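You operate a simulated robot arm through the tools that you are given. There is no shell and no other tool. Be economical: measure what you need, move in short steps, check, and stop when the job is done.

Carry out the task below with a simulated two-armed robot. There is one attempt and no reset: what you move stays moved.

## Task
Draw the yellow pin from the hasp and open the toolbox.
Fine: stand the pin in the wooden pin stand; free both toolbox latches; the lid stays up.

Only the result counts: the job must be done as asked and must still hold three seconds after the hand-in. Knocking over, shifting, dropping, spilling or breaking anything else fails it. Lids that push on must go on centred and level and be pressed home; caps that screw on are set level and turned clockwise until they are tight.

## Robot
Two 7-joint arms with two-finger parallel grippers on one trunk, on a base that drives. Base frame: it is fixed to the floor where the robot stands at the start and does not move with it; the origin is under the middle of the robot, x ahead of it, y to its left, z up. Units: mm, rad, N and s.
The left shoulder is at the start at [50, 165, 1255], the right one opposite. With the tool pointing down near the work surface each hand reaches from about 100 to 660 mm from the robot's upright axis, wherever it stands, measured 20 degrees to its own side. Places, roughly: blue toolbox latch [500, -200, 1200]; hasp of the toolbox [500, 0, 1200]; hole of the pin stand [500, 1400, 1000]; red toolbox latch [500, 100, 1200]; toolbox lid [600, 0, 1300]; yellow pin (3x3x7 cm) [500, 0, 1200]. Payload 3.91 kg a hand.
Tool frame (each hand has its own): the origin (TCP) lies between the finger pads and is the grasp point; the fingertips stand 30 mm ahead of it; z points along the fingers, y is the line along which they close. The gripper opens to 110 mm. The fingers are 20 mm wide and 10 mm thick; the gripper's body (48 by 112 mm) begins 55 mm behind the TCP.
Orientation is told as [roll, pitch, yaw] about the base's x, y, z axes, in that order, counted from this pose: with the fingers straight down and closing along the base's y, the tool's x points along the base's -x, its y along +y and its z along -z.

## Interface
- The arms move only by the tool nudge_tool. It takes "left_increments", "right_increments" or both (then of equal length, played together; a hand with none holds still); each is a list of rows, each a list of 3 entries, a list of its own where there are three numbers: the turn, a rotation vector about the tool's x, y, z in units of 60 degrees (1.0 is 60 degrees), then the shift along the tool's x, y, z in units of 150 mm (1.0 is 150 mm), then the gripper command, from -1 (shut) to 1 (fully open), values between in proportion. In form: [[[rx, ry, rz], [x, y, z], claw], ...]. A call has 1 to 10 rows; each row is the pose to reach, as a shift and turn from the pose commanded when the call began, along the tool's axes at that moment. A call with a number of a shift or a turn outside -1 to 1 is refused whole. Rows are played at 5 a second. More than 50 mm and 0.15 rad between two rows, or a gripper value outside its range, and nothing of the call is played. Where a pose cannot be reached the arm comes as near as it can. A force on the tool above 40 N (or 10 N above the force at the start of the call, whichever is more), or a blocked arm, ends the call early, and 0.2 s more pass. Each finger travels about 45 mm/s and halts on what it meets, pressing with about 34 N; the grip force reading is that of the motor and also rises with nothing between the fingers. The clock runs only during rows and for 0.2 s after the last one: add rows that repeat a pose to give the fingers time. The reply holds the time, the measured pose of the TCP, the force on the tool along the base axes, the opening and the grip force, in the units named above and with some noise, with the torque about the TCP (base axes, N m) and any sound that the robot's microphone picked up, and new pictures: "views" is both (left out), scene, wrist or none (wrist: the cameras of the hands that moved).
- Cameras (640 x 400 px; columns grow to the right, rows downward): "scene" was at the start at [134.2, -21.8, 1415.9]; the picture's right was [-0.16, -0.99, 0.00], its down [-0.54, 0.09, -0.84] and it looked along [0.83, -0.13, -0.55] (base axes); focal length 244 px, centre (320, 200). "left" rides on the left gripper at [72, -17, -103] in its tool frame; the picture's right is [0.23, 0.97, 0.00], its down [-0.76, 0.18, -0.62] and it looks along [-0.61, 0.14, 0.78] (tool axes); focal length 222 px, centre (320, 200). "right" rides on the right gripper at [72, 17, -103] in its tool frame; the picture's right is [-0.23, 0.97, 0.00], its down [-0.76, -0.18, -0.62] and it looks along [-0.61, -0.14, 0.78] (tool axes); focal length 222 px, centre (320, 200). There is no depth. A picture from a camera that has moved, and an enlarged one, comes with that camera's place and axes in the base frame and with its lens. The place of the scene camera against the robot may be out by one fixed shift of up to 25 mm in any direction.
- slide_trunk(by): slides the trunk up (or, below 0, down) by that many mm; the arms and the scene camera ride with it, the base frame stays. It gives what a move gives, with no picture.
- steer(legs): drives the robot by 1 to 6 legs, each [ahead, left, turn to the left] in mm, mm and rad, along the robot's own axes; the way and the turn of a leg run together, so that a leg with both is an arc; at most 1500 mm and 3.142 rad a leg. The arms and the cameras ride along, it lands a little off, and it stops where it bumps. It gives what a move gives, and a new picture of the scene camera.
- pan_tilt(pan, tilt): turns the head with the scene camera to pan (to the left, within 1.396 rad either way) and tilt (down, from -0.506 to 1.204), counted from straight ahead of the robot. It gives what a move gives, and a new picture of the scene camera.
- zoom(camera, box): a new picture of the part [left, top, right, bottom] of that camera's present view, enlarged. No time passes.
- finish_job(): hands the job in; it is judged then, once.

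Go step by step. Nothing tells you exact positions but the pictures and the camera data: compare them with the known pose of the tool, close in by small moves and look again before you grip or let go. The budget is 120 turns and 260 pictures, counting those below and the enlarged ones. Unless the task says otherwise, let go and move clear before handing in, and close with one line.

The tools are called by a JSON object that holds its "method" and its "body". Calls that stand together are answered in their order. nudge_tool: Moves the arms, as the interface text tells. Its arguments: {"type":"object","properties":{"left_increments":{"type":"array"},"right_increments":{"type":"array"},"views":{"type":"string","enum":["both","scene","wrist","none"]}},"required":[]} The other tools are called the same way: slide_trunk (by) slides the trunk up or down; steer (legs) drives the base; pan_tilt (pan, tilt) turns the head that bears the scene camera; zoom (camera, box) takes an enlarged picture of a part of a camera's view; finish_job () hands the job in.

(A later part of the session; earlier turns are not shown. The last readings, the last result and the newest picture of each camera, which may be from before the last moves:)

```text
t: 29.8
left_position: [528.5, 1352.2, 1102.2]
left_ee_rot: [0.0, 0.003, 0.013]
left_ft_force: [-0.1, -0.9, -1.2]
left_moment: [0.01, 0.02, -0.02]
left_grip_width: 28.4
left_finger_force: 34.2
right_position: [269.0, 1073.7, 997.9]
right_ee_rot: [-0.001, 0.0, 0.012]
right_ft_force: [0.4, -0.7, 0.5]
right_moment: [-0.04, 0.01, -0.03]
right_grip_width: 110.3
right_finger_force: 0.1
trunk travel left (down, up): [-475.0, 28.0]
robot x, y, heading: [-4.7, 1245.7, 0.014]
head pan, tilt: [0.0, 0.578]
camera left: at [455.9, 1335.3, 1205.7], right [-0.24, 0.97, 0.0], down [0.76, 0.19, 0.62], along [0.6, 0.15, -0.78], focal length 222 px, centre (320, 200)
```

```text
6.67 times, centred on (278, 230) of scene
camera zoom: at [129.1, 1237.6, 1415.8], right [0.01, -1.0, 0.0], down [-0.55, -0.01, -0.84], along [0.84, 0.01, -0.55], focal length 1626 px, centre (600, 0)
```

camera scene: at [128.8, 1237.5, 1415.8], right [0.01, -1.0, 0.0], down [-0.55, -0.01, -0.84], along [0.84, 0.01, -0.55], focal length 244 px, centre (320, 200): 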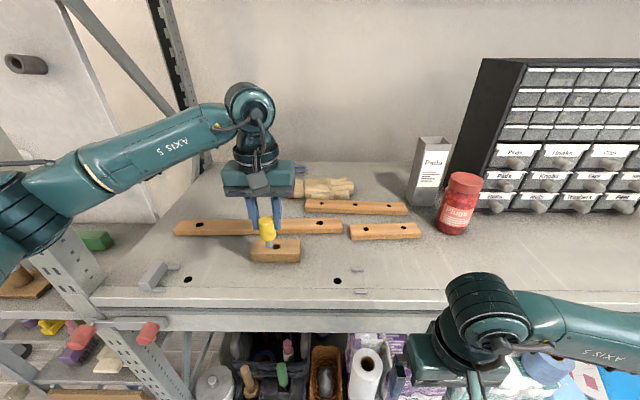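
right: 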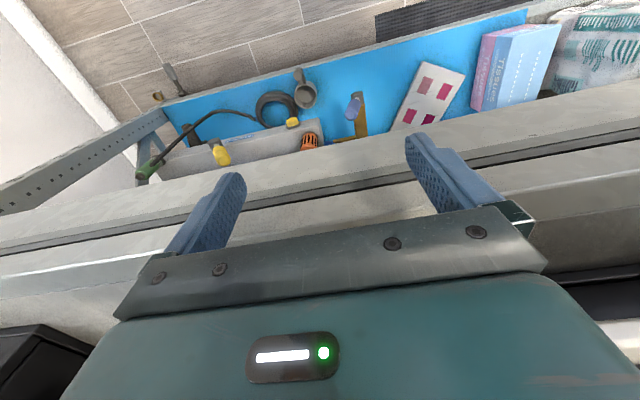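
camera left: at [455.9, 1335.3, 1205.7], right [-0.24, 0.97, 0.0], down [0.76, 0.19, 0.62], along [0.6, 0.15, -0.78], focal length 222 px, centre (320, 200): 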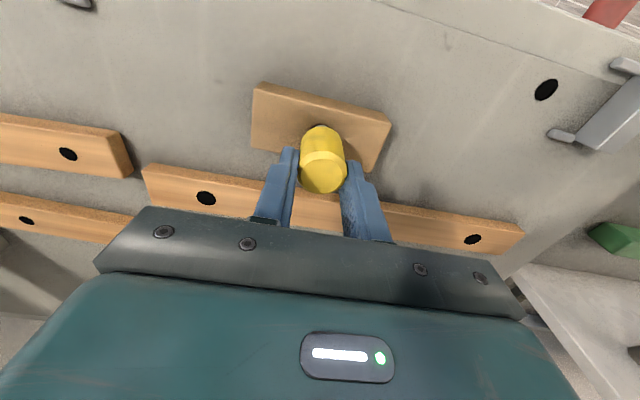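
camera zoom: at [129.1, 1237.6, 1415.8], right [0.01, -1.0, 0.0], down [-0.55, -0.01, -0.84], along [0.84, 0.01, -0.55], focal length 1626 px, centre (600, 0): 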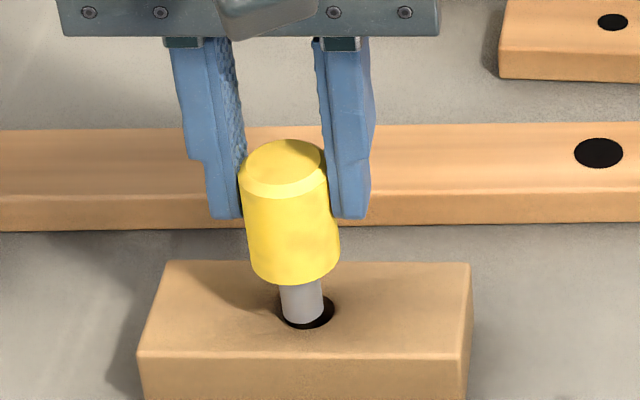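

Peg tip is just at the block's top; both views say it needs about +2.5 mm x and -1.4 mm y. I'll correct that and lower 8 mm.

{"method": "nudge_tool", "body": {"left_increments": [[[0, 0, 0], [-0.017, -0.0095, 0], -1], [[0, 0, 0], [-0.017, -0.0095, 0.0], -1], [[0, 0, 0], [-0.017, -0.0095, 0.025], -1], [[0, 0, 0], [-0.017, -0.0095, 0.05], -1]], "views": "wrist"}}

{"method": "zoom", "body": {"camera": "scene", "box": [230, 200, 326, 260]}}

```text
t: 30.8
left_position: [529.7, 1351.6, 1095.0]
left_ee_rot: [0.0, 0.002, 0.012]
left_ft_force: [0.7, 0.4, 0.2]
left_moment: [0.01, -0.05, -0.01]
left_grip_width: 28.7
left_finger_force: 33.8
right_position: [268.2, 1073.3, 998.5]
right_ee_rot: [0.001, 0.002, 0.012]
right_ft_force: [-0.4, -0.1, -0.2]
right_moment: [0.03, 0.01, -0.01]
right_grip_width: 110.0
right_finger_force: 0.2
trunk travel left (down, up): [-475.0, 28.0]
robot x, y, heading: [-1.7, 1244.7, 0.016]
head pan, tilt: [0.0, 0.578]
camera left: at [457.4, 1333.9, 1198.9], right [-0.24, 0.97, 0.0], down [0.76, 0.19, 0.62], along [0.6, 0.15, -0.78], focal length 222 px, centre (320, 200)
```

left: 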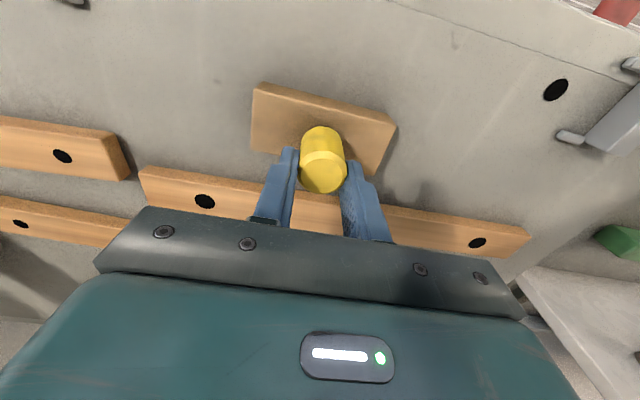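

```text
6.67 times, centred on (278, 230) of scene
camera zoom: at [129.1, 1237.6, 1415.8], right [0.01, -1.0, 0.0], down [-0.55, -0.01, -0.84], along [0.84, 0.01, -0.55], focal length 1626 px, centre (600, 0)
```

zoom: 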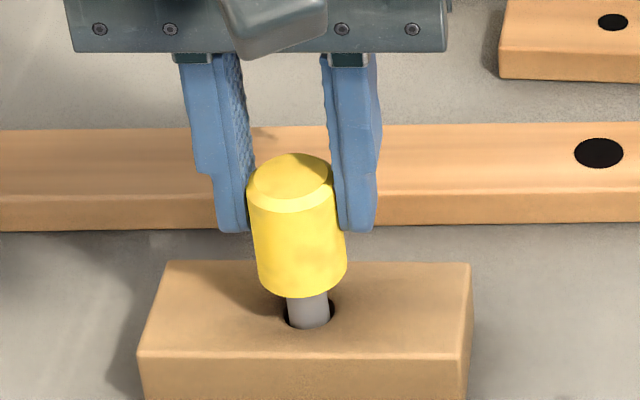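

{"method": "nudge_tool", "body": {"left_increments": [[[0, 0, 0], [0, 0, 0.015], -1], [[0, 0, 0], [0, 0, 0.035], -1], [[0, 0, 0], [0, 0, 0.035], -1]], "views": "none"}}

{"method": "zoom", "body": {"camera": "scene", "box": [230, 200, 326, 260]}}

```text
t: 31.6
left_position: [531.4, 1351.4, 1088.3]
left_ee_rot: [0.0, 0.002, 0.012]
left_ft_force: [-0.5, -0.1, -0.4]
left_moment: [-0.01, 0.03, -0.01]
left_grip_width: 28.5
left_finger_force: 34.0
right_position: [268.4, 1073.3, 998.5]
right_ee_rot: [-0.001, 0.001, 0.013]
right_ft_force: [-0.7, -0.5, -0.7]
right_moment: [0.0, -0.02, -0.02]
right_grip_width: 110.2
right_finger_force: 0.0
trunk travel left (down, up): [-475.0, 28.0]
robot x, y, heading: [-2.2, 1244.1, 0.01]
head pan, tilt: [0.0, 0.578]
```

```text
6.67 times, centred on (278, 230) of scene
camera zoom: at [129.0, 1237.6, 1415.8], right [0.01, -1.0, 0.0], down [-0.55, -0.01, -0.84], along [0.84, 0.01, -0.55], focal length 1626 px, centre (600, 0)
```

zoom: 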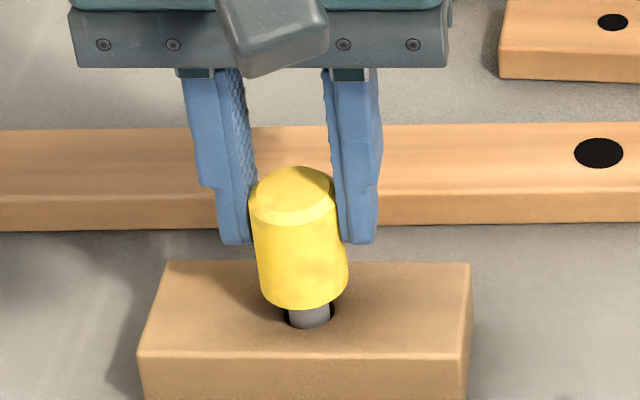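

The peg is inside the hole. I'll keep lowering until the head seats.

{"method": "nudge_tool", "body": {"left_increments": [[[0, 0, 0], [0, 0, 0.025], -1], [[0, 0, 0], [0, 0, 0.05], -1], [[0, 0, 0], [0, 0, 0.07], -1], [[0, 0, 0], [0, 0, 0.08], -1], [[0, 0, 0], [0, 0, 0.08], -1]], "views": "none"}}

{"method": "zoom", "body": {"camera": "scene", "box": [230, 200, 326, 260]}}

```text
t: 32.8
left_position: [531.2, 1353.1, 1077.7]
left_ee_rot: [0.0, 0.001, 0.011]
left_ft_force: [0.4, -0.5, -0.3]
left_moment: [-0.01, -0.03, 0.03]
left_grip_width: 28.4
left_finger_force: 34.5
right_position: [267.6, 1073.3, 997.8]
right_ee_rot: [0.001, 0.001, 0.013]
right_ft_force: [0.0, 0.0, 0.3]
right_moment: [0.04, -0.02, -0.04]
right_grip_width: 110.2
right_finger_force: 0.1
trunk travel left (down, up): [-475.0, 28.0]
robot x, y, heading: [-5.8, 1244.6, 0.011]
head pan, tilt: [0.0, 0.578]
```

```text
6.67 times, centred on (278, 230) of scene
camera zoom: at [129.0, 1237.6, 1415.8], right [0.01, -1.0, 0.0], down [-0.55, -0.01, -0.84], along [0.84, 0.01, -0.55], focal length 1626 px, centre (600, 0)
```

zoom: 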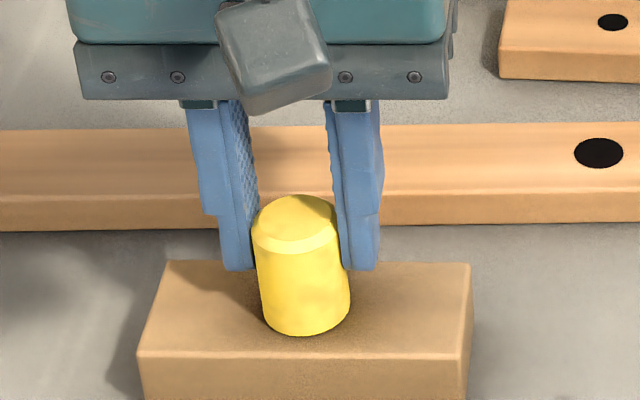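

{"method": "nudge_tool", "body": {"left_increments": [[[0, 0, 0], [0, 0, 0.007], -1], [[0, 0, 0], [0, 0, 0.014], -1], [[0, 0, 0], [0, 0, 0.02], -1], [[0, 0, 0], [0, 0, 0.02], -1]], "views": "none"}}

```text
t: 33.8
left_position: [530.5, 1352.6, 1076.4]
left_ee_rot: [-0.002, -0.001, 0.01]
left_ft_force: [1.3, 2.2, 7.8]
left_moment: [0.07, 0.0, 0.03]
left_grip_width: 28.3
left_finger_force: 34.0
right_position: [267.7, 1073.2, 999.5]
right_ee_rot: [-0.001, 0.001, 0.012]
right_ft_force: [0.3, 0.4, -0.1]
right_moment: [0.02, -0.02, 0.0]
right_grip_width: 110.0
right_finger_force: 0.1
trunk travel left (down, up): [-475.0, 28.0]
robot x, y, heading: [-9.5, 1249.6, 0.017]
head pan, tilt: [0.0, 0.578]
```

Upward force of about 8 N shows the head is seated. I'll open a little and raise straight up.

{"method": "nudge_tool", "body": {"left_increments": [[[0, 0, 0], [0, 0, 0], -0.2], [[0, 0, 0], [0, 0, 0], -0.2], [[0, 0, 0], [0, 0, 0], -0.2], [[0, 0, 0], [0, 0, -0.1], -0.2], [[0, 0, 0], [0, 0, -0.3], -0.2], [[0, 0, 0], [0, 0, -0.6], -0.2], [[0, 0, 0], [0, 0, -0.9], -0.2], [[0, 0, 0], [0, 0, -0.9], -0.2]], "views": "both"}}

{"method": "zoom", "body": {"camera": "scene", "box": [230, 200, 326, 260]}}

```text
t: 35.6
left_position: [531.4, 1351.9, 1213.2]
left_ee_rot: [0.0, 0.002, 0.012]
left_ft_force: [-0.8, -0.3, -0.1]
left_moment: [-0.03, -0.02, 0.01]
left_grip_width: 44.2
left_finger_force: 0.0
right_position: [268.7, 1073.2, 999.9]
right_ee_rot: [-0.001, 0.0, 0.013]
right_ft_force: [0.7, 0.7, -0.1]
right_moment: [0.03, -0.03, -0.02]
right_grip_width: 110.1
right_finger_force: 0.0
trunk travel left (down, up): [-475.0, 28.0]
robot x, y, heading: [-5.0, 1243.6, 0.016]
head pan, tilt: [0.0, 0.578]
camera scene: at [129.3, 1237.8, 1415.7], right [0.01, -1.0, 0.0], down [-0.55, -0.01, -0.84], along [0.84, 0.01, -0.55], focal length 244 px, centre (320, 200)
camera left: at [459.1, 1334.6, 1315.4], right [-0.24, 0.97, 0.0], down [0.76, 0.19, 0.62], along [0.6, 0.15, -0.78], focal length 222 px, centre (320, 200)
```

scene: 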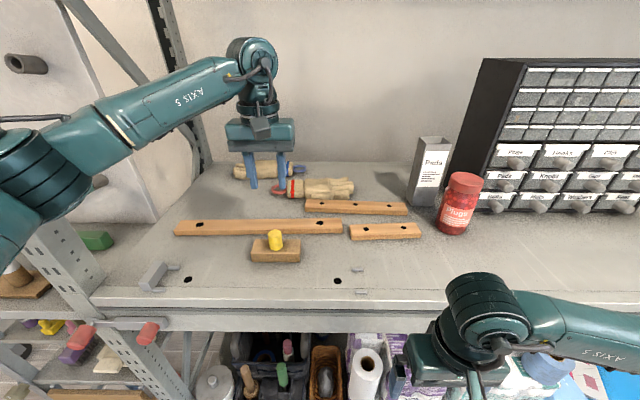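
left: 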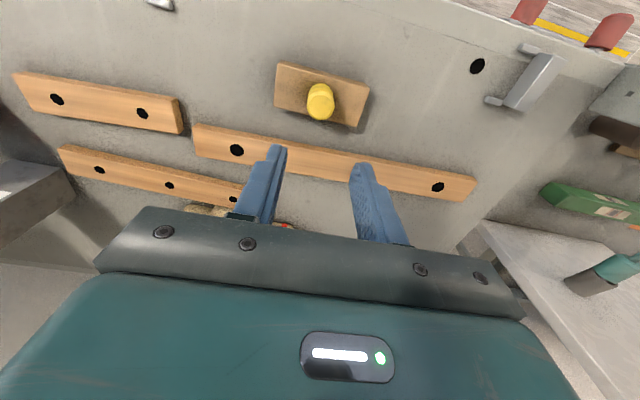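

```text
6.67 times, centred on (278, 230) of scene
camera zoom: at [129.3, 1237.8, 1415.7], right [0.01, -1.0, 0.0], down [-0.55, -0.01, -0.84], along [0.84, 0.01, -0.55], focal length 1626 px, centre (600, 0)
```

zoom: 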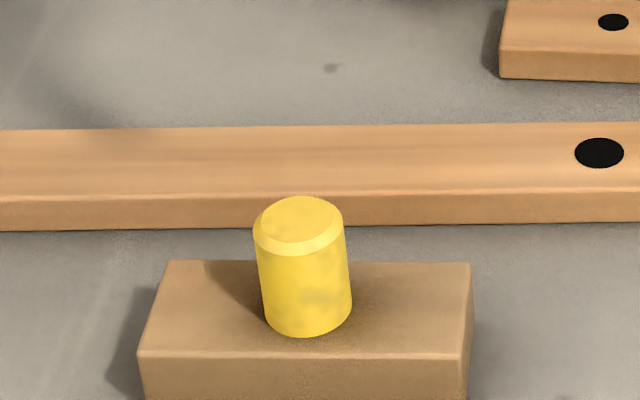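

The pin stands in its stand. I'll retract the left hand and drive back to the toolbox.

{"method": "nudge_tool", "body": {"left_increments": [[[0, 0, 0], [0.2, 0, -0.2], -0.2], [[0, 0, 0], [0.4, 0, -0.4], -0.2], [[0, 0, 0], [0.7, 0, -0.5], -0.2], [[0, 0, 0], [1, 0, -0.55], -0.2], [[0, 0, 0], [1, 0.15, -0.55], -0.2], [[0, 0, 0], [1, 0.4, -0.55], -0.2]], "views": "none"}}

{"method": "steer", "body": {"legs": [[0, -1235, -0.012]]}}

```text
t: 37.0
left_position: [377.4, 1410.7, 1294.1]
left_ee_rot: [-0.002, 0.003, 0.009]
left_ft_force: [-0.4, 0.2, -0.6]
left_moment: [0.0, 0.01, 0.01]
left_grip_width: 44.1
left_finger_force: 0.0
right_position: [267.8, 1073.6, 999.7]
right_ee_rot: [-0.001, 0.0, 0.011]
right_ft_force: [-0.7, 0.4, -0.9]
right_moment: [-0.02, 0.0, -0.01]
right_grip_width: 110.1
right_finger_force: 0.1
trunk travel left (down, up): [-475.0, 28.0]
robot x, y, heading: [-8.0, 1244.6, 0.01]
head pan, tilt: [0.0, 0.578]
```

```text
t: 48.2
left_position: [371.2, 130.2, 1294.9]
left_ee_rot: [-0.001, 0.0, -0.034]
left_ft_force: [-0.2, 0.5, -0.9]
left_moment: [-0.01, 0.02, 0.03]
left_grip_width: 44.0
left_finger_force: 0.0
right_position: [246.3, -200.5, 999.1]
right_ee_rot: [0.001, 0.0, -0.033]
right_ft_force: [-0.3, -1.9, 0.0]
right_moment: [0.02, -0.02, 0.03]
right_grip_width: 109.8
right_finger_force: 0.2
trunk travel left (down, up): [-475.0, 28.0]
robot x, y, heading: [-16.4, -19.1, -0.034]
head pan, tilt: [0.0, 0.578]
camera scene: at [115.4, -29.0, 1415.8], right [-0.03, -1.0, 0.0], down [-0.55, 0.02, -0.84], along [0.84, -0.03, -0.55], focal length 244 px, centre (320, 200)
```

scene: 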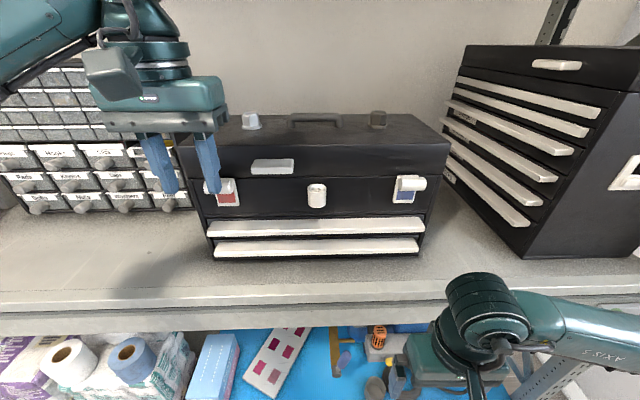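

{"method": "steer", "body": {"legs": [[15, 15, 0.034]]}}

{"method": "nudge_tool", "body": {"left_increments": [[[0, 0, 0], [-0.2, 0, 0], -1], [[0, 0, 0], [-0.4, 0, 0], -1], [[0, 0, 0], [-0.4, 0, 0], -1]], "views": "wrist"}}

{"method": "zoom", "body": {"camera": "left", "box": [200, 80, 440, 230]}}

```text
t: 49.1
left_position: [382.5, 159.1, 1294.6]
left_ee_rot: [0.001, 0.002, 0.002]
left_ft_force: [0.3, 0.4, 0.4]
left_moment: [-0.03, 0.0, -0.02]
left_grip_width: 43.8
left_finger_force: 0.1
right_position: [268.2, -176.1, 998.3]
right_ee_rot: [0.0, 0.0, 0.0]
right_ft_force: [0.0, -0.4, -0.8]
right_moment: [0.01, 0.0, 0.02]
right_grip_width: 110.1
right_finger_force: 0.0
trunk travel left (down, up): [-475.0, 28.0]
robot x, y, heading: [-3.5, -2.8, 0.006]
head pan, tilt: [0.0, 0.578]
camera scene: at [131.3, -9.5, 1415.7], right [0.0, -1.0, 0.0], down [-0.55, 0.0, -0.84], along [0.84, 0.0, -0.55], focal length 244 px, centre (320, 200)
```

scene: 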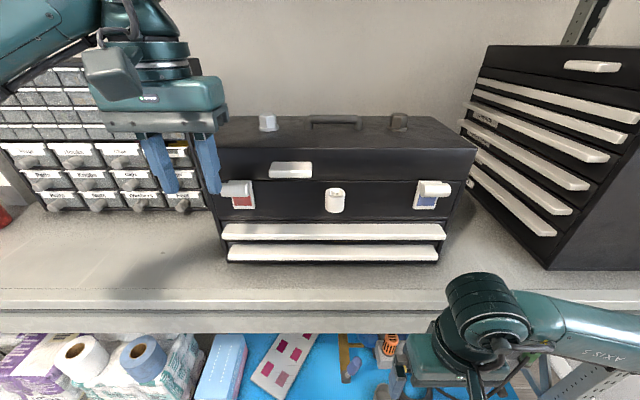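

```text
t: 49.9
left_position: [440.3, 158.6, 1294.2]
left_ee_rot: [0.0, 0.002, 0.002]
left_ft_force: [0.6, 0.6, -0.4]
left_moment: [0.02, -0.02, 0.0]
left_grip_width: 0.3
left_finger_force: 25.7
right_position: [267.9, -176.5, 998.7]
right_ee_rot: [0.001, 0.0, 0.002]
right_ft_force: [0.7, 0.1, -0.1]
right_moment: [0.04, 0.02, 0.02]
right_grip_width: 109.9
right_finger_force: 0.1
trunk travel left (down, up): [-475.0, 28.0]
robot x, y, heading: [-0.8, -2.3, 0.001]
head pan, tilt: [0.0, 0.578]
camera left: at [368.8, 142.0, 1399.1], right [-0.23, 0.97, 0.0], down [0.76, 0.18, 0.62], along [0.61, 0.14, -0.78], focal length 222 px, centre (320, 200)
```

left: 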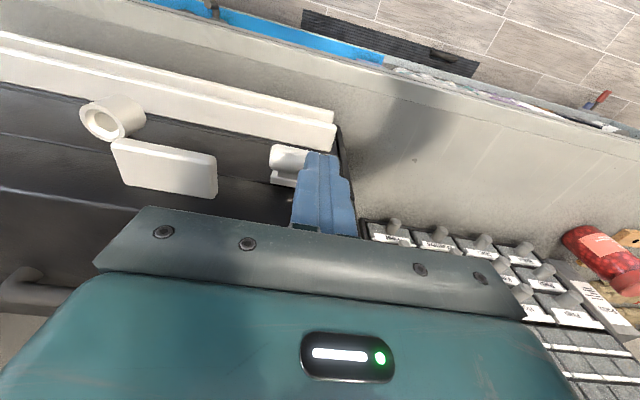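

```text
2.67 times, centred on (320, 155) of left
camera zoom: at [368.8, 142.0, 1399.1], right [-0.23, 0.97, 0.0], down [0.76, 0.18, 0.62], along [0.61, 0.14, -0.78], focal length 592 px, centre (320, 320)
```

zoom: 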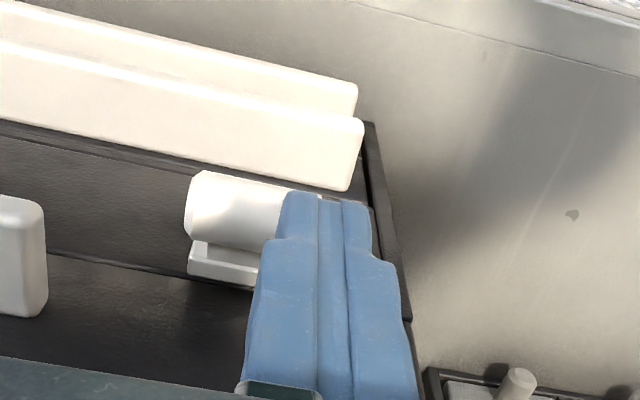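

The latch bar is at about (476, 138, 1210). I'll put the closed fingers over it and look before pressing.

{"method": "nudge_tool", "body": {"left_increments": [[[0, 0, 0], [-0.2, -0.12, 0], -1], [[0, 0, 0], [-0.24, -0.13, 0], -1], [[0, 0, 0], [-0.24, -0.13, 0.2], -1], [[0, 0, 0], [-0.24, -0.13, 0.2], -1]], "views": "both"}}

{"method": "zoom", "body": {"camera": "scene", "box": [190, 120, 318, 220]}}

```text
t: 50.9
left_position: [477.0, 140.2, 1265.0]
left_ee_rot: [0.001, 0.0, 0.003]
left_ft_force: [0.0, 0.0, -0.4]
left_moment: [0.0, -0.01, -0.01]
left_grip_width: 0.2
left_finger_force: 34.4
right_position: [267.2, -175.8, 998.7]
right_ee_rot: [-0.001, -0.001, -0.001]
right_ft_force: [0.6, -0.3, 0.2]
right_moment: [-0.02, 0.03, 0.0]
right_grip_width: 110.0
right_finger_force: 0.1
trunk travel left (down, up): [-475.0, 28.0]
robot x, y, heading: [-3.4, -0.7, 0.0]
head pan, tilt: [0.0, 0.578]
camera scene: at [130.1, -10.4, 1415.9], right [0.0, -1.0, 0.0], down [-0.55, 0.0, -0.84], along [0.84, 0.0, -0.55], focal length 244 px, centre (320, 200)
camera left: at [404.9, 121.9, 1368.7], right [-0.23, 0.97, 0.0], down [0.76, 0.18, 0.62], along [0.61, 0.14, -0.78], focal length 222 px, centre (320, 200)
```

scene: 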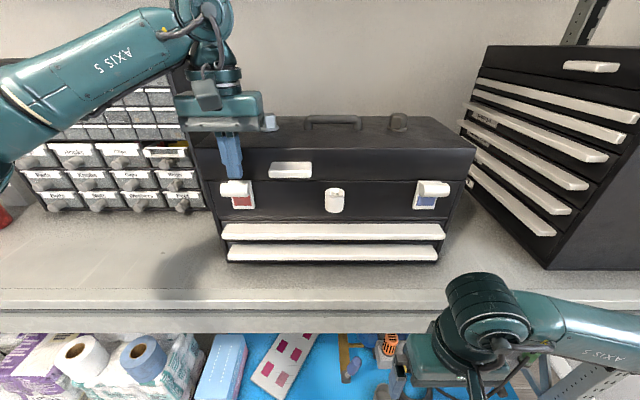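
left: 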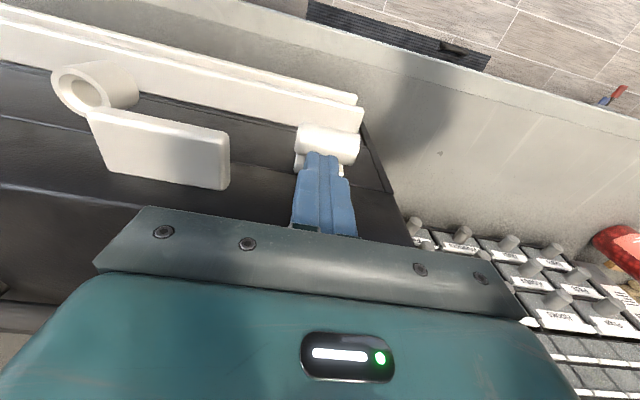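

```text
4.00 times, centred on (254, 170) of scene
camera zoom: at [130.1, -10.4, 1415.9], right [0.0, -1.0, 0.0], down [-0.55, 0.0, -0.84], along [0.84, 0.0, -0.55], focal length 975 px, centre (584, 320)
```

zoom: 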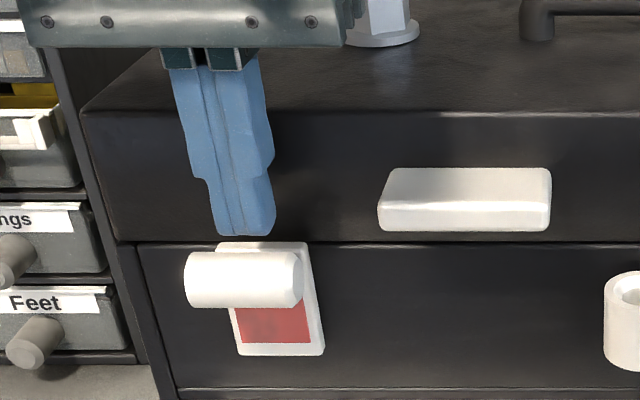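

The fingers are over the bar. Press down gently and watch force and motion.

{"method": "nudge_tool", "body": {"left_increments": [[[0, 0, 0], [0, 0.02, 0.05], -1], [[0, 0, 0], [0, 0.02, 0.08], -1], [[0, 0, 0], [0, 0.02, 0.11], -1], [[0, 0, 0], [0, 0.02, 0.14], -1], [[0, 0, 0], [0, 0.02, 0.17], -1], [[0, 0, 0], [0, 0.02, 0.2], -1], [[0, 0, 0], [0, 0.02, 0.23], -1]], "views": "scene"}}

{"method": "zoom", "body": {"camera": "scene", "box": [190, 120, 318, 220]}}

```text
t: 52.2
left_position: [475.2, 140.9, 1245.8]
left_ee_rot: [-0.008, -0.012, -0.003]
left_ft_force: [-8.0, 0.8, 22.6]
left_moment: [0.05, 0.05, -0.09]
left_grip_width: 0.0
left_finger_force: 34.3
right_position: [266.8, -176.2, 998.9]
right_ee_rot: [-0.002, -0.001, 0.003]
right_ft_force: [-1.1, 0.0, -0.1]
right_moment: [-0.03, 0.02, 0.01]
right_grip_width: 110.2
right_finger_force: 0.1
trunk travel left (down, up): [-475.0, 28.0]
robot x, y, heading: [-4.9, -4.3, 0.005]
head pan, tilt: [0.0, 0.578]
stopped in row 6 (left hand): the force on the tool passed its limit at 42 N (the readings are from after the stop); the commanded pose is now the measured one
camera scene: at [128.7, -10.5, 1415.9], right [0.0, -1.0, 0.0], down [-0.55, 0.0, -0.84], along [0.84, 0.0, -0.55], focal length 244 px, centre (320, 200)
```

scene: 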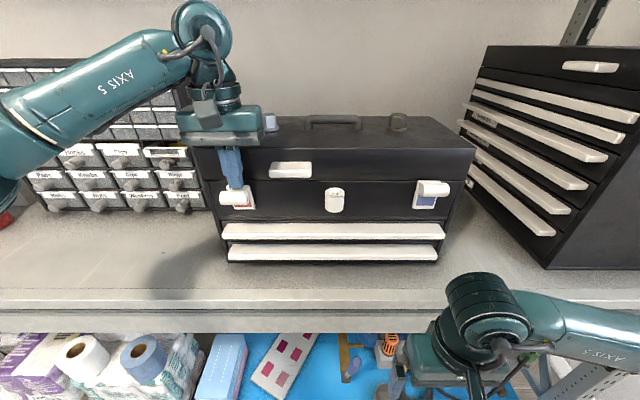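

```text
4.00 times, centred on (254, 170) of scene
camera zoom: at [128.7, -10.5, 1415.9], right [0.0, -1.0, 0.0], down [-0.55, 0.0, -0.84], along [0.84, 0.0, -0.55], focal length 975 px, centre (584, 320)
```

zoom: 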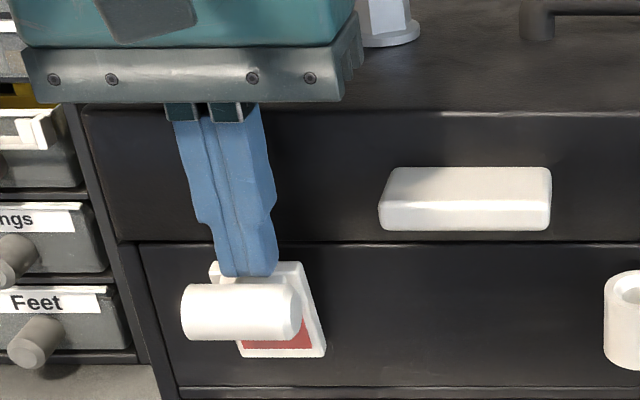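

The plate is tilting outward, hinged at its bottom: it's a flip-down latch. I'll follow the arc outward and down.

{"method": "nudge_tool", "body": {"left_increments": [[[0, 0, 0], [0.033, 0, 0.04], -1], [[0, 0, 0], [0.067, 0, 0.087], -1], [[0, 0, 0], [0.093, 0, 0.147], -1], [[0, 0, 0], [0.113, 0, 0.213], -1], [[0, 0, 0], [0.12, 0, 0.28], -1], [[0, 0, 0], [0.107, 0, 0.34], -1]], "views": "scene"}}

{"method": "zoom", "body": {"camera": "scene", "box": [190, 120, 318, 220]}}

```text
t: 52.6
left_position: [467.5, 140.6, 1243.0]
left_ee_rot: [-0.008, -0.016, -0.006]
left_ft_force: [-10.1, 2.1, 22.7]
left_moment: [0.1, 0.06, -0.13]
left_grip_width: 0.1
left_finger_force: 34.2
right_position: [266.6, -175.5, 998.8]
right_ee_rot: [0.001, -0.002, 0.0]
right_ft_force: [0.1, -0.2, 0.5]
right_moment: [-0.01, 0.0, -0.02]
right_grip_width: 110.0
right_finger_force: 0.1
trunk travel left (down, up): [-475.0, 28.0]
robot x, y, heading: [-4.7, -1.5, 0.003]
head pan, tilt: [0.0, 0.578]
stopped in row 2 (left hand): the force on the tool passed its limit at 43 N (the readings are from after the stop); the commanded pose is now the measured one
camera scene: at [127.9, -10.5, 1415.9], right [0.0, -1.0, 0.0], down [-0.54, 0.0, -0.84], along [0.84, 0.0, -0.54], focal length 244 px, centre (320, 200)
```

scene: 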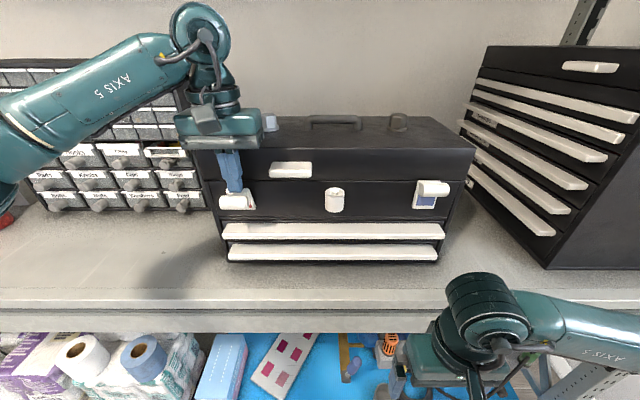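

```text
4.00 times, centred on (254, 170) of scene
camera zoom: at [127.9, -10.5, 1415.9], right [0.0, -1.0, 0.0], down [-0.54, 0.0, -0.84], along [0.84, 0.0, -0.54], focal length 975 px, centre (584, 320)
```

zoom: 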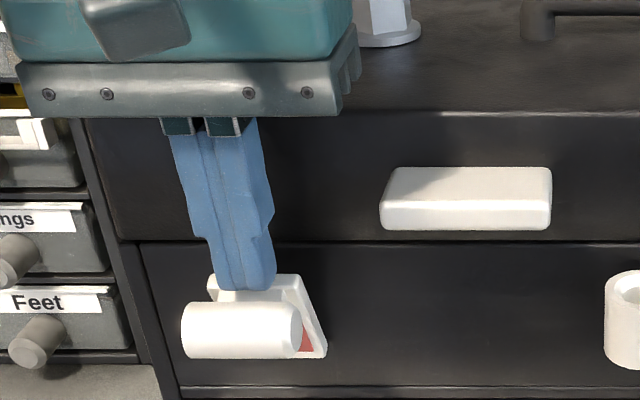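

It keeps turning. I'll continue in slower steps.

{"method": "nudge_tool", "body": {"left_increments": [[[0, 0, 0], [0.02, 0, 0.01], -1], [[0, 0, 0], [0.04, 0, 0.025], -1], [[0, 0, 0], [0.06, 0, 0.045], -1], [[0, 0, 0], [0.08, 0, 0.07], -1], [[0, 0, 0], [0.095, 0, 0.095], -1], [[0, 0, 0], [0.11, 0, 0.12], -1], [[0, 0, 0], [0.12, 0, 0.15], -1], [[0, 0, 0], [0.13, 0, 0.18], -1], [[0, 0, 0], [0.14, 0, 0.21], -1], [[0, 0, 0], [0.14, 0, 0.24], -1]], "views": "scene"}}

{"method": "zoom", "body": {"camera": "scene", "box": [190, 120, 318, 220]}}

```text
t: 53.9
left_position: [450.9, 140.5, 1231.9]
left_ee_rot: [-0.009, -0.016, -0.01]
left_ft_force: [-17.2, 1.7, 15.9]
left_moment: [0.02, 0.32, -0.02]
left_grip_width: 0.0
left_finger_force: 34.5
right_position: [265.0, -175.0, 1000.1]
right_ee_rot: [0.0, -0.003, 0.003]
right_ft_force: [-0.7, 0.0, -0.3]
right_moment: [0.02, 0.02, 0.03]
right_grip_width: 109.9
right_finger_force: 0.1
trunk travel left (down, up): [-475.0, 28.0]
robot x, y, heading: [-3.4, -4.2, 0.005]
head pan, tilt: [0.0, 0.578]
stopped in row 6 (left hand): the force on the tool passed its limit at 43 N (the readings are from after the stop); the commanded pose is now the measured one
camera scene: at [125.7, -10.2, 1416.0], right [0.0, -1.0, 0.0], down [-0.54, 0.0, -0.84], along [0.84, 0.0, -0.54], focal length 244 px, centre (320, 200)
```

scene: 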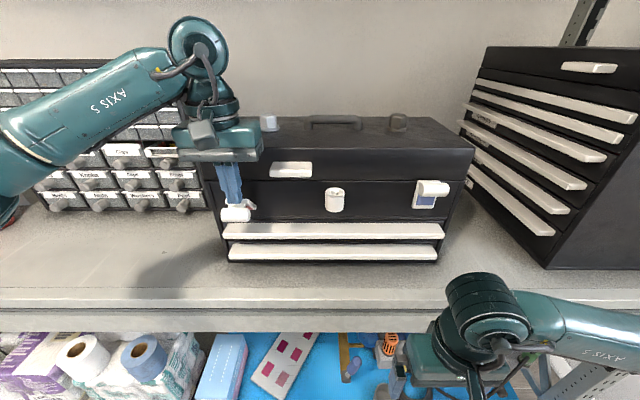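

```text
4.00 times, centred on (254, 170) of scene
camera zoom: at [125.7, -10.2, 1416.0], right [0.0, -1.0, 0.0], down [-0.54, 0.0, -0.84], along [0.84, 0.0, -0.54], focal length 975 px, centre (584, 320)
```

zoom: 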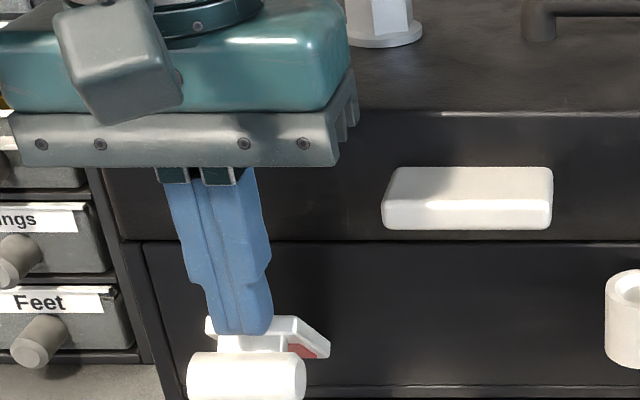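

{"method": "nudge_tool", "body": {"left_increments": [[[0, 0, 0], [0.01, 0, 0.02], -1], [[0, 0, 0], [0.02, 0, 0.045], -1], [[0, 0, 0], [0.025, 0, 0.07], -1], [[0, 0, 0], [0.03, 0, 0.1], -1], [[0, 0, 0], [0.03, 0, 0.13], -1], [[0, 0, 0], [0.03, 0, 0.16], -1], [[0, 0, 0], [0.03, 0, 0.19], -1], [[0, 0, 0], [0.025, 0, 0.22], -1], [[0, 0, 0], [0.02, 0, 0.25], -1], [[0, 0, 0], [0.01, 0, 0.28], -1]], "views": "scene"}}

{"method": "zoom", "body": {"camera": "scene", "box": [190, 140, 318, 240]}}

```text
t: 54.5
left_position: [450.4, 141.1, 1229.2]
left_ee_rot: [-0.014, -0.023, -0.011]
left_ft_force: [-16.5, -0.3, 13.6]
left_moment: [0.02, 0.33, -0.04]
left_grip_width: 0.0
left_finger_force: 34.1
right_position: [264.7, -176.7, 999.3]
right_ee_rot: [0.0, -0.005, 0.003]
right_ft_force: [-0.4, -0.7, -0.9]
right_moment: [-0.02, 0.0, 0.03]
right_grip_width: 110.0
right_finger_force: 0.0
trunk travel left (down, up): [-475.0, 28.0]
robot x, y, heading: [-4.6, -5.2, 0.007]
head pan, tilt: [0.0, 0.578]
stopped in row 2 (left hand): the force on the tool passed its limit at 53 N (the readings are from after the stop); the commanded pose is now the measured one
camera scene: at [125.8, -10.2, 1415.9], right [0.0, -1.0, 0.0], down [-0.54, 0.0, -0.84], along [0.84, 0.0, -0.54], focal length 244 px, centre (320, 200)
```

scene: 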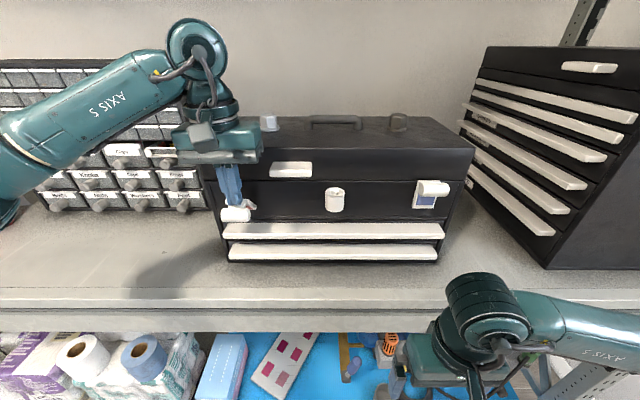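

```text
4.00 times, centred on (254, 190) of scene
camera zoom: at [125.8, -10.2, 1415.9], right [0.0, -1.0, 0.0], down [-0.54, 0.0, -0.84], along [0.84, 0.0, -0.54], focal length 975 px, centre (584, 240)
```

zoom: 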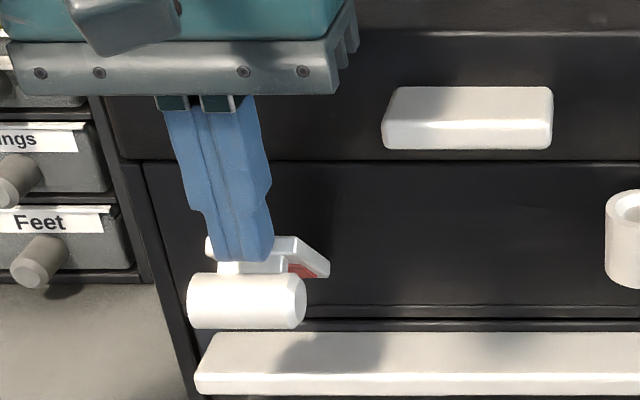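

It seems to be at a stop. I'll lift off and see whether the latch stays.

{"method": "nudge_tool", "body": {"left_increments": [[[0.013, 0.02, 0.01], [0, 0, -0.1], -1], [[0.013, 0.02, 0.01], [0, 0, -0.3], -1], [[0.013, 0.02, 0.01], [0, 0, -0.5], -1], [[0.013, 0.02, 0.01], [0, 0, -0.5], -1]], "views": "both"}}

{"method": "zoom", "body": {"camera": "scene", "box": [190, 140, 318, 240]}}

{"method": "zoom", "body": {"camera": "left", "box": [260, 60, 420, 180]}}

```text
t: 55.5
left_position: [453.7, 141.9, 1300.1]
left_ee_rot: [-0.027, 0.005, -0.016]
left_ft_force: [0.3, 0.2, 0.3]
left_moment: [0.04, 0.0, -0.01]
left_grip_width: 0.0
left_finger_force: 33.7
right_position: [267.4, -175.3, 999.0]
right_ee_rot: [0.0, 0.001, 0.0]
right_ft_force: [-0.5, 0.3, 0.5]
right_moment: [0.03, 0.0, 0.02]
right_grip_width: 110.1
right_finger_force: 0.2
trunk travel left (down, up): [-475.0, 28.0]
robot x, y, heading: [-6.4, -4.8, -0.001]
head pan, tilt: [0.0, 0.578]
camera scene: at [130.1, -10.0, 1415.8], right [0.0, -1.0, 0.0], down [-0.55, 0.0, -0.84], along [0.84, 0.0, -0.55], focal length 244 px, centre (320, 200)
camera left: at [380.6, 129.0, 1405.0], right [-0.21, 0.98, -0.02], down [0.77, 0.18, 0.62], along [0.61, 0.11, -0.79], focal length 222 px, centre (320, 200)
```

scene: 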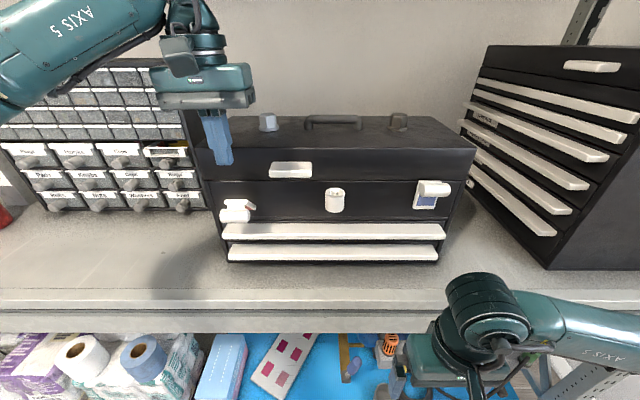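
left: 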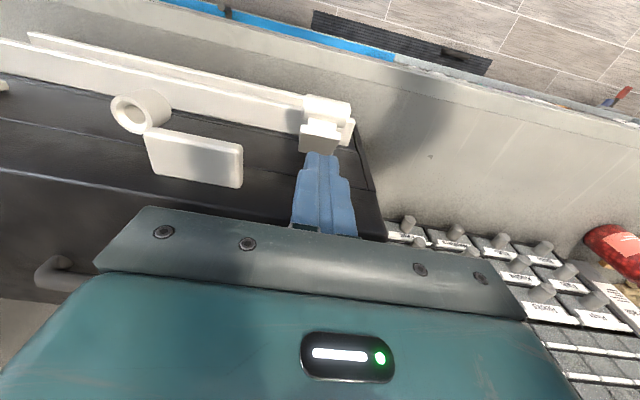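

```text
4.00 times, centred on (254, 190) of scene
camera zoom: at [130.1, -10.0, 1415.8], right [0.0, -1.0, 0.0], down [-0.55, 0.0, -0.84], along [0.84, 0.0, -0.55], focal length 975 px, centre (584, 240)
```

zoom: 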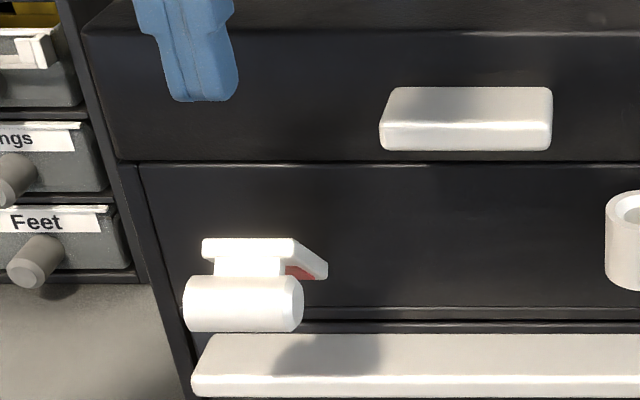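

```text
3.33 times, centred on (340, 120) of left
camera zoom: at [380.6, 129.0, 1405.0], right [-0.21, 0.98, -0.02], down [0.77, 0.18, 0.62], along [0.61, 0.11, -0.79], focal length 740 px, centre (253, 467)
```

zoom: 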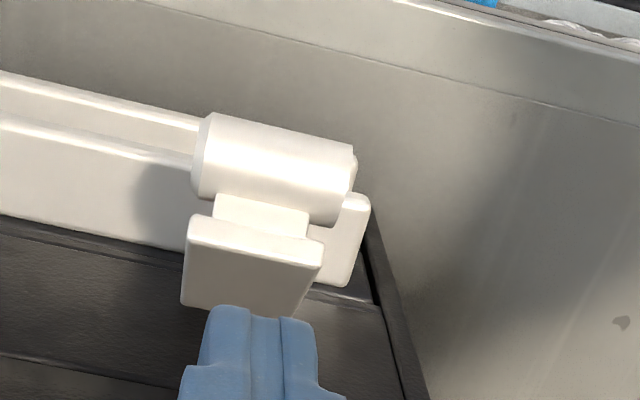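

The red latch stays flipped down. Now the right hand rises to do the same on the blue latch, while the left one straightens and backs off.

{"method": "nudge_tool", "body": {"left_increments": [[[-0.025, -0.005, -0.015], [0.2, 0, 0], -1], [[-0.025, -0.005, -0.015], [0.4, 0.1, 0], -1], [[-0.025, -0.005, -0.015], [0.5, 0.3, 0], -1], [[-0.025, -0.005, -0.015], [0.5, 0.5, 0], -1]], "right_increments": [[[0, 0, 0], [0, 0, -0.3], -1], [[0, 0, 0], [0, 0, -0.6], -1], [[0, 0, 0], [0, 0, -0.9], -1], [[0, 0, 0], [0, 0, -1], -1]], "views": "none"}}

{"method": "nudge_tool", "body": {"right_increments": [[[0, 0, 0], [0, 0, -0.3], -1], [[0, 0, 0], [0, 0, -0.6], -1], [[0, 0, 0], [0, 0, -0.9], -1], [[0, 0, 0], [-0.2, -0.1, -0.96], -1], [[0, 0, 0], [-0.5, -0.14, -0.96], -1], [[0, 0, 0], [-0.8, -0.14, -0.96], -1], [[0, 0, 0], [-1, -0.14, -0.96], -1], [[0, 0, 0], [-1, -0.14, -0.96], -1]], "views": "both"}}

```text
t: 56.5
left_position: [378.2, 217.9, 1299.4]
left_ee_rot: [-0.001, -0.003, -0.001]
left_ft_force: [0.1, 0.3, -0.1]
left_moment: [0.0, -0.03, -0.05]
left_grip_width: 0.3
left_finger_force: 34.4
right_position: [267.2, -176.3, 1148.1]
right_ee_rot: [0.001, 0.002, 0.001]
right_ft_force: [0.4, -0.1, 0.4]
right_moment: [-0.01, 0.03, 0.01]
right_grip_width: 21.3
right_finger_force: 0.1
trunk travel left (down, up): [-475.0, 28.0]
robot x, y, heading: [-4.7, -3.5, 0.003]
head pan, tilt: [0.0, 0.578]
```

```text
t: 58.3
left_position: [377.3, 217.3, 1298.3]
left_ee_rot: [0.0, -0.001, 0.002]
left_ft_force: [-0.4, -0.1, -0.2]
left_moment: [0.04, 0.04, -0.02]
left_grip_width: 0.0
left_finger_force: 34.7
right_position: [418.1, -197.9, 1291.7]
right_ee_rot: [0.0, 0.001, 0.0]
right_ft_force: [-0.2, -0.1, -0.1]
right_moment: [-0.02, 0.0, -0.01]
right_grip_width: 0.1
right_finger_force: 33.7
trunk travel left (down, up): [-475.0, 28.0]
robot x, y, heading: [-5.7, -4.8, 0.003]
head pan, tilt: [0.0, 0.578]
camera scene: at [129.8, -10.3, 1415.8], right [0.0, -1.0, 0.0], down [-0.55, 0.0, -0.84], along [0.84, 0.0, -0.55], focal length 244 px, centre (320, 200)
camera right: at [345.5, -181.9, 1395.4], right [0.23, 0.97, 0.0], down [0.76, -0.18, 0.62], along [0.61, -0.14, -0.78], focal length 222 px, centre (320, 200)
```

scene: 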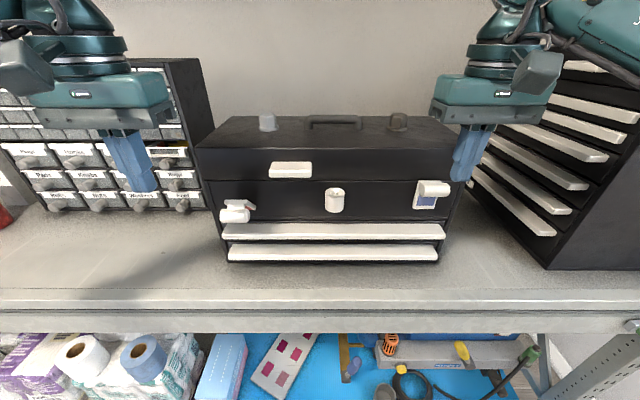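
right: 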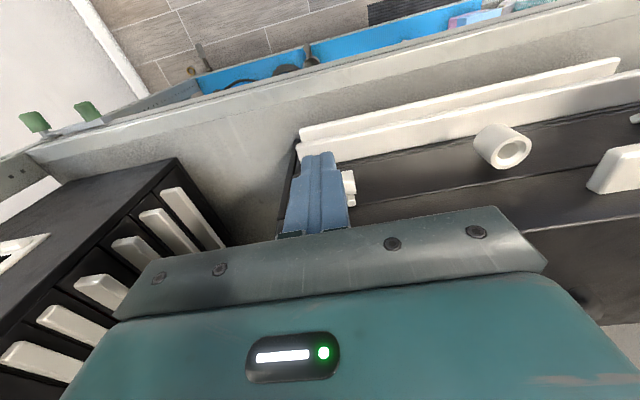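

Blue bar is centred near (478, -200, 1208). Move over it and look.

{"method": "nudge_tool", "body": {"right_increments": [[[0, 0, 0], [-0.2, 0, 0], -1], [[0, 0, 0], [-0.39, 0, 0], -1], [[0, 0, 0], [-0.39, 0, 0.17], -1], [[0, 0, 0], [-0.39, 0, 0.17], -1]], "views": "both"}}

{"method": "zoom", "body": {"camera": "scene", "box": [370, 120, 498, 220]}}

```text
t: 59.3
left_position: [377.3, 217.6, 1299.6]
left_ee_rot: [-0.001, -0.002, -0.001]
left_ft_force: [-0.6, 0.2, -0.1]
left_moment: [-0.05, 0.02, 0.0]
left_grip_width: 0.0
left_finger_force: 33.8
right_position: [477.8, -195.6, 1266.4]
right_ee_rot: [0.0, 0.0, 0.001]
right_ft_force: [-0.2, -0.1, -0.9]
right_moment: [-0.05, -0.03, -0.01]
right_grip_width: 0.0
right_finger_force: 33.7
trunk travel left (down, up): [-475.0, 28.0]
robot x, y, heading: [-6.1, -0.4, 0.005]
head pan, tilt: [0.0, 0.578]
camera scene: at [129.9, -9.8, 1415.8], right [0.0, -1.0, 0.0], down [-0.55, 0.0, -0.84], along [0.84, 0.0, -0.55], focal length 244 px, centre (320, 200)
camera right: at [404.6, -179.3, 1369.5], right [0.23, 0.97, 0.0], down [0.76, -0.18, 0.62], along [0.61, -0.14, -0.78], focal length 222 px, centre (320, 200)
```

scene: 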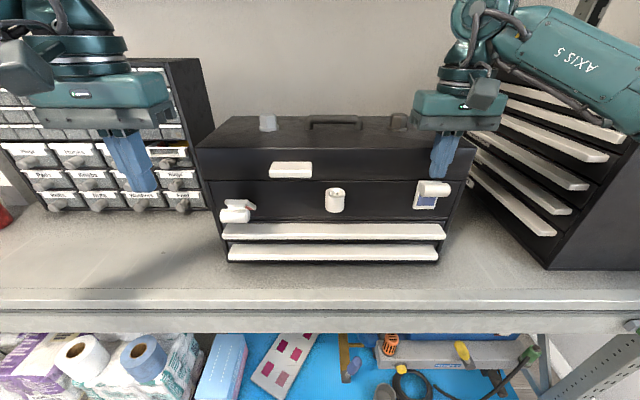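
right: 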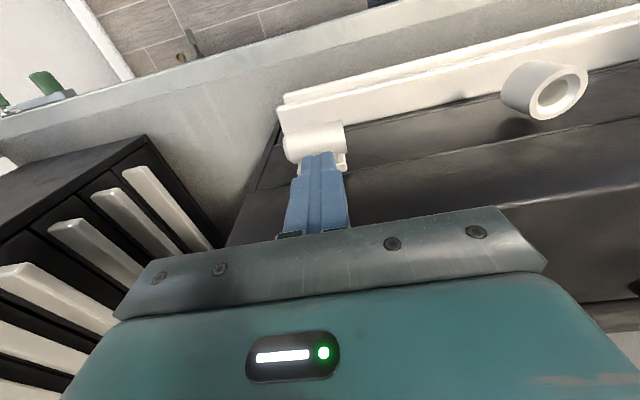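

```text
4.00 times, centred on (434, 170) of scene
camera zoom: at [129.9, -9.8, 1415.8], right [0.0, -1.0, 0.0], down [-0.55, 0.0, -0.84], along [0.84, 0.0, -0.55], focal length 975 px, centre (-136, 320)
```

zoom: 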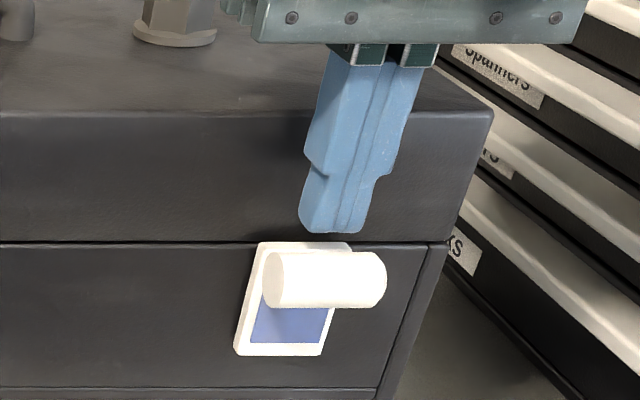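

Aligned. Press down and then outward along the arc.

{"method": "nudge_tool", "body": {"right_increments": [[[0, 0, 0], [0, 0, 0.06], -1], [[0, 0, 0], [0, 0, 0.09], -1], [[0, 0, 0], [0.01, 0, 0.115], -1], [[0, 0, 0], [0.025, 0, 0.135], -1], [[0, 0, 0], [0.045, 0, 0.15], -1], [[0, 0, 0], [0.065, 0, 0.165], -1], [[0, 0, 0], [0.09, 0, 0.18], -1], [[0, 0, 0], [0.115, 0, 0.195], -1], [[0, 0, 0], [0.135, 0, 0.215], -1], [[0, 0, 0], [0.155, 0, 0.235], -1]], "views": "scene"}}

{"method": "zoom", "body": {"camera": "scene", "box": [370, 140, 498, 240]}}

```text
t: 61.5
left_position: [378.2, 216.9, 1299.4]
left_ee_rot: [-0.002, -0.003, 0.001]
left_ft_force: [-0.1, -0.7, -0.5]
left_moment: [0.02, 0.02, 0.03]
left_grip_width: 0.0
left_finger_force: 33.9
right_position: [453.3, -197.3, 1231.3]
right_ee_rot: [0.001, 0.0, 0.001]
right_ft_force: [-0.1, 0.1, 0.1]
right_moment: [0.02, 0.0, 0.0]
right_grip_width: 0.0
right_finger_force: 34.4
trunk travel left (down, up): [-475.0, 28.0]
robot x, y, heading: [-5.6, -3.3, 0.002]
head pan, tilt: [0.0, 0.578]
camera scene: at [130.3, -10.3, 1415.7], right [0.0, -1.0, 0.0], down [-0.55, 0.0, -0.84], along [0.84, 0.0, -0.55], focal length 244 px, centre (320, 200)
```

scene: 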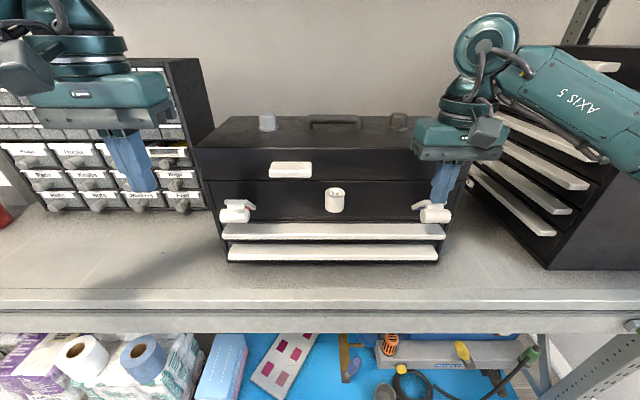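

```text
4.00 times, centred on (434, 190) of scene
camera zoom: at [130.3, -10.3, 1415.7], right [0.0, -1.0, 0.0], down [-0.55, 0.0, -0.84], along [0.84, 0.0, -0.55], focal length 975 px, centre (-136, 240)
```

zoom: 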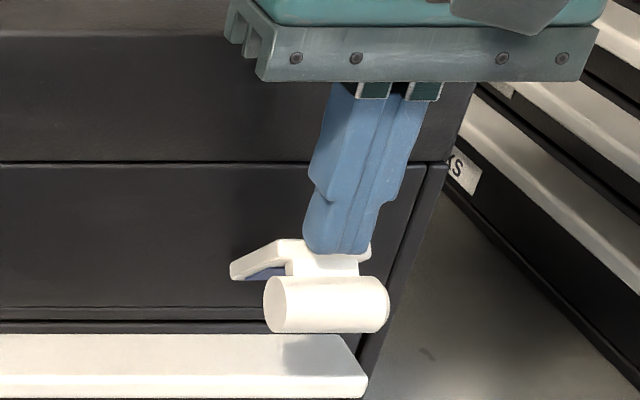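

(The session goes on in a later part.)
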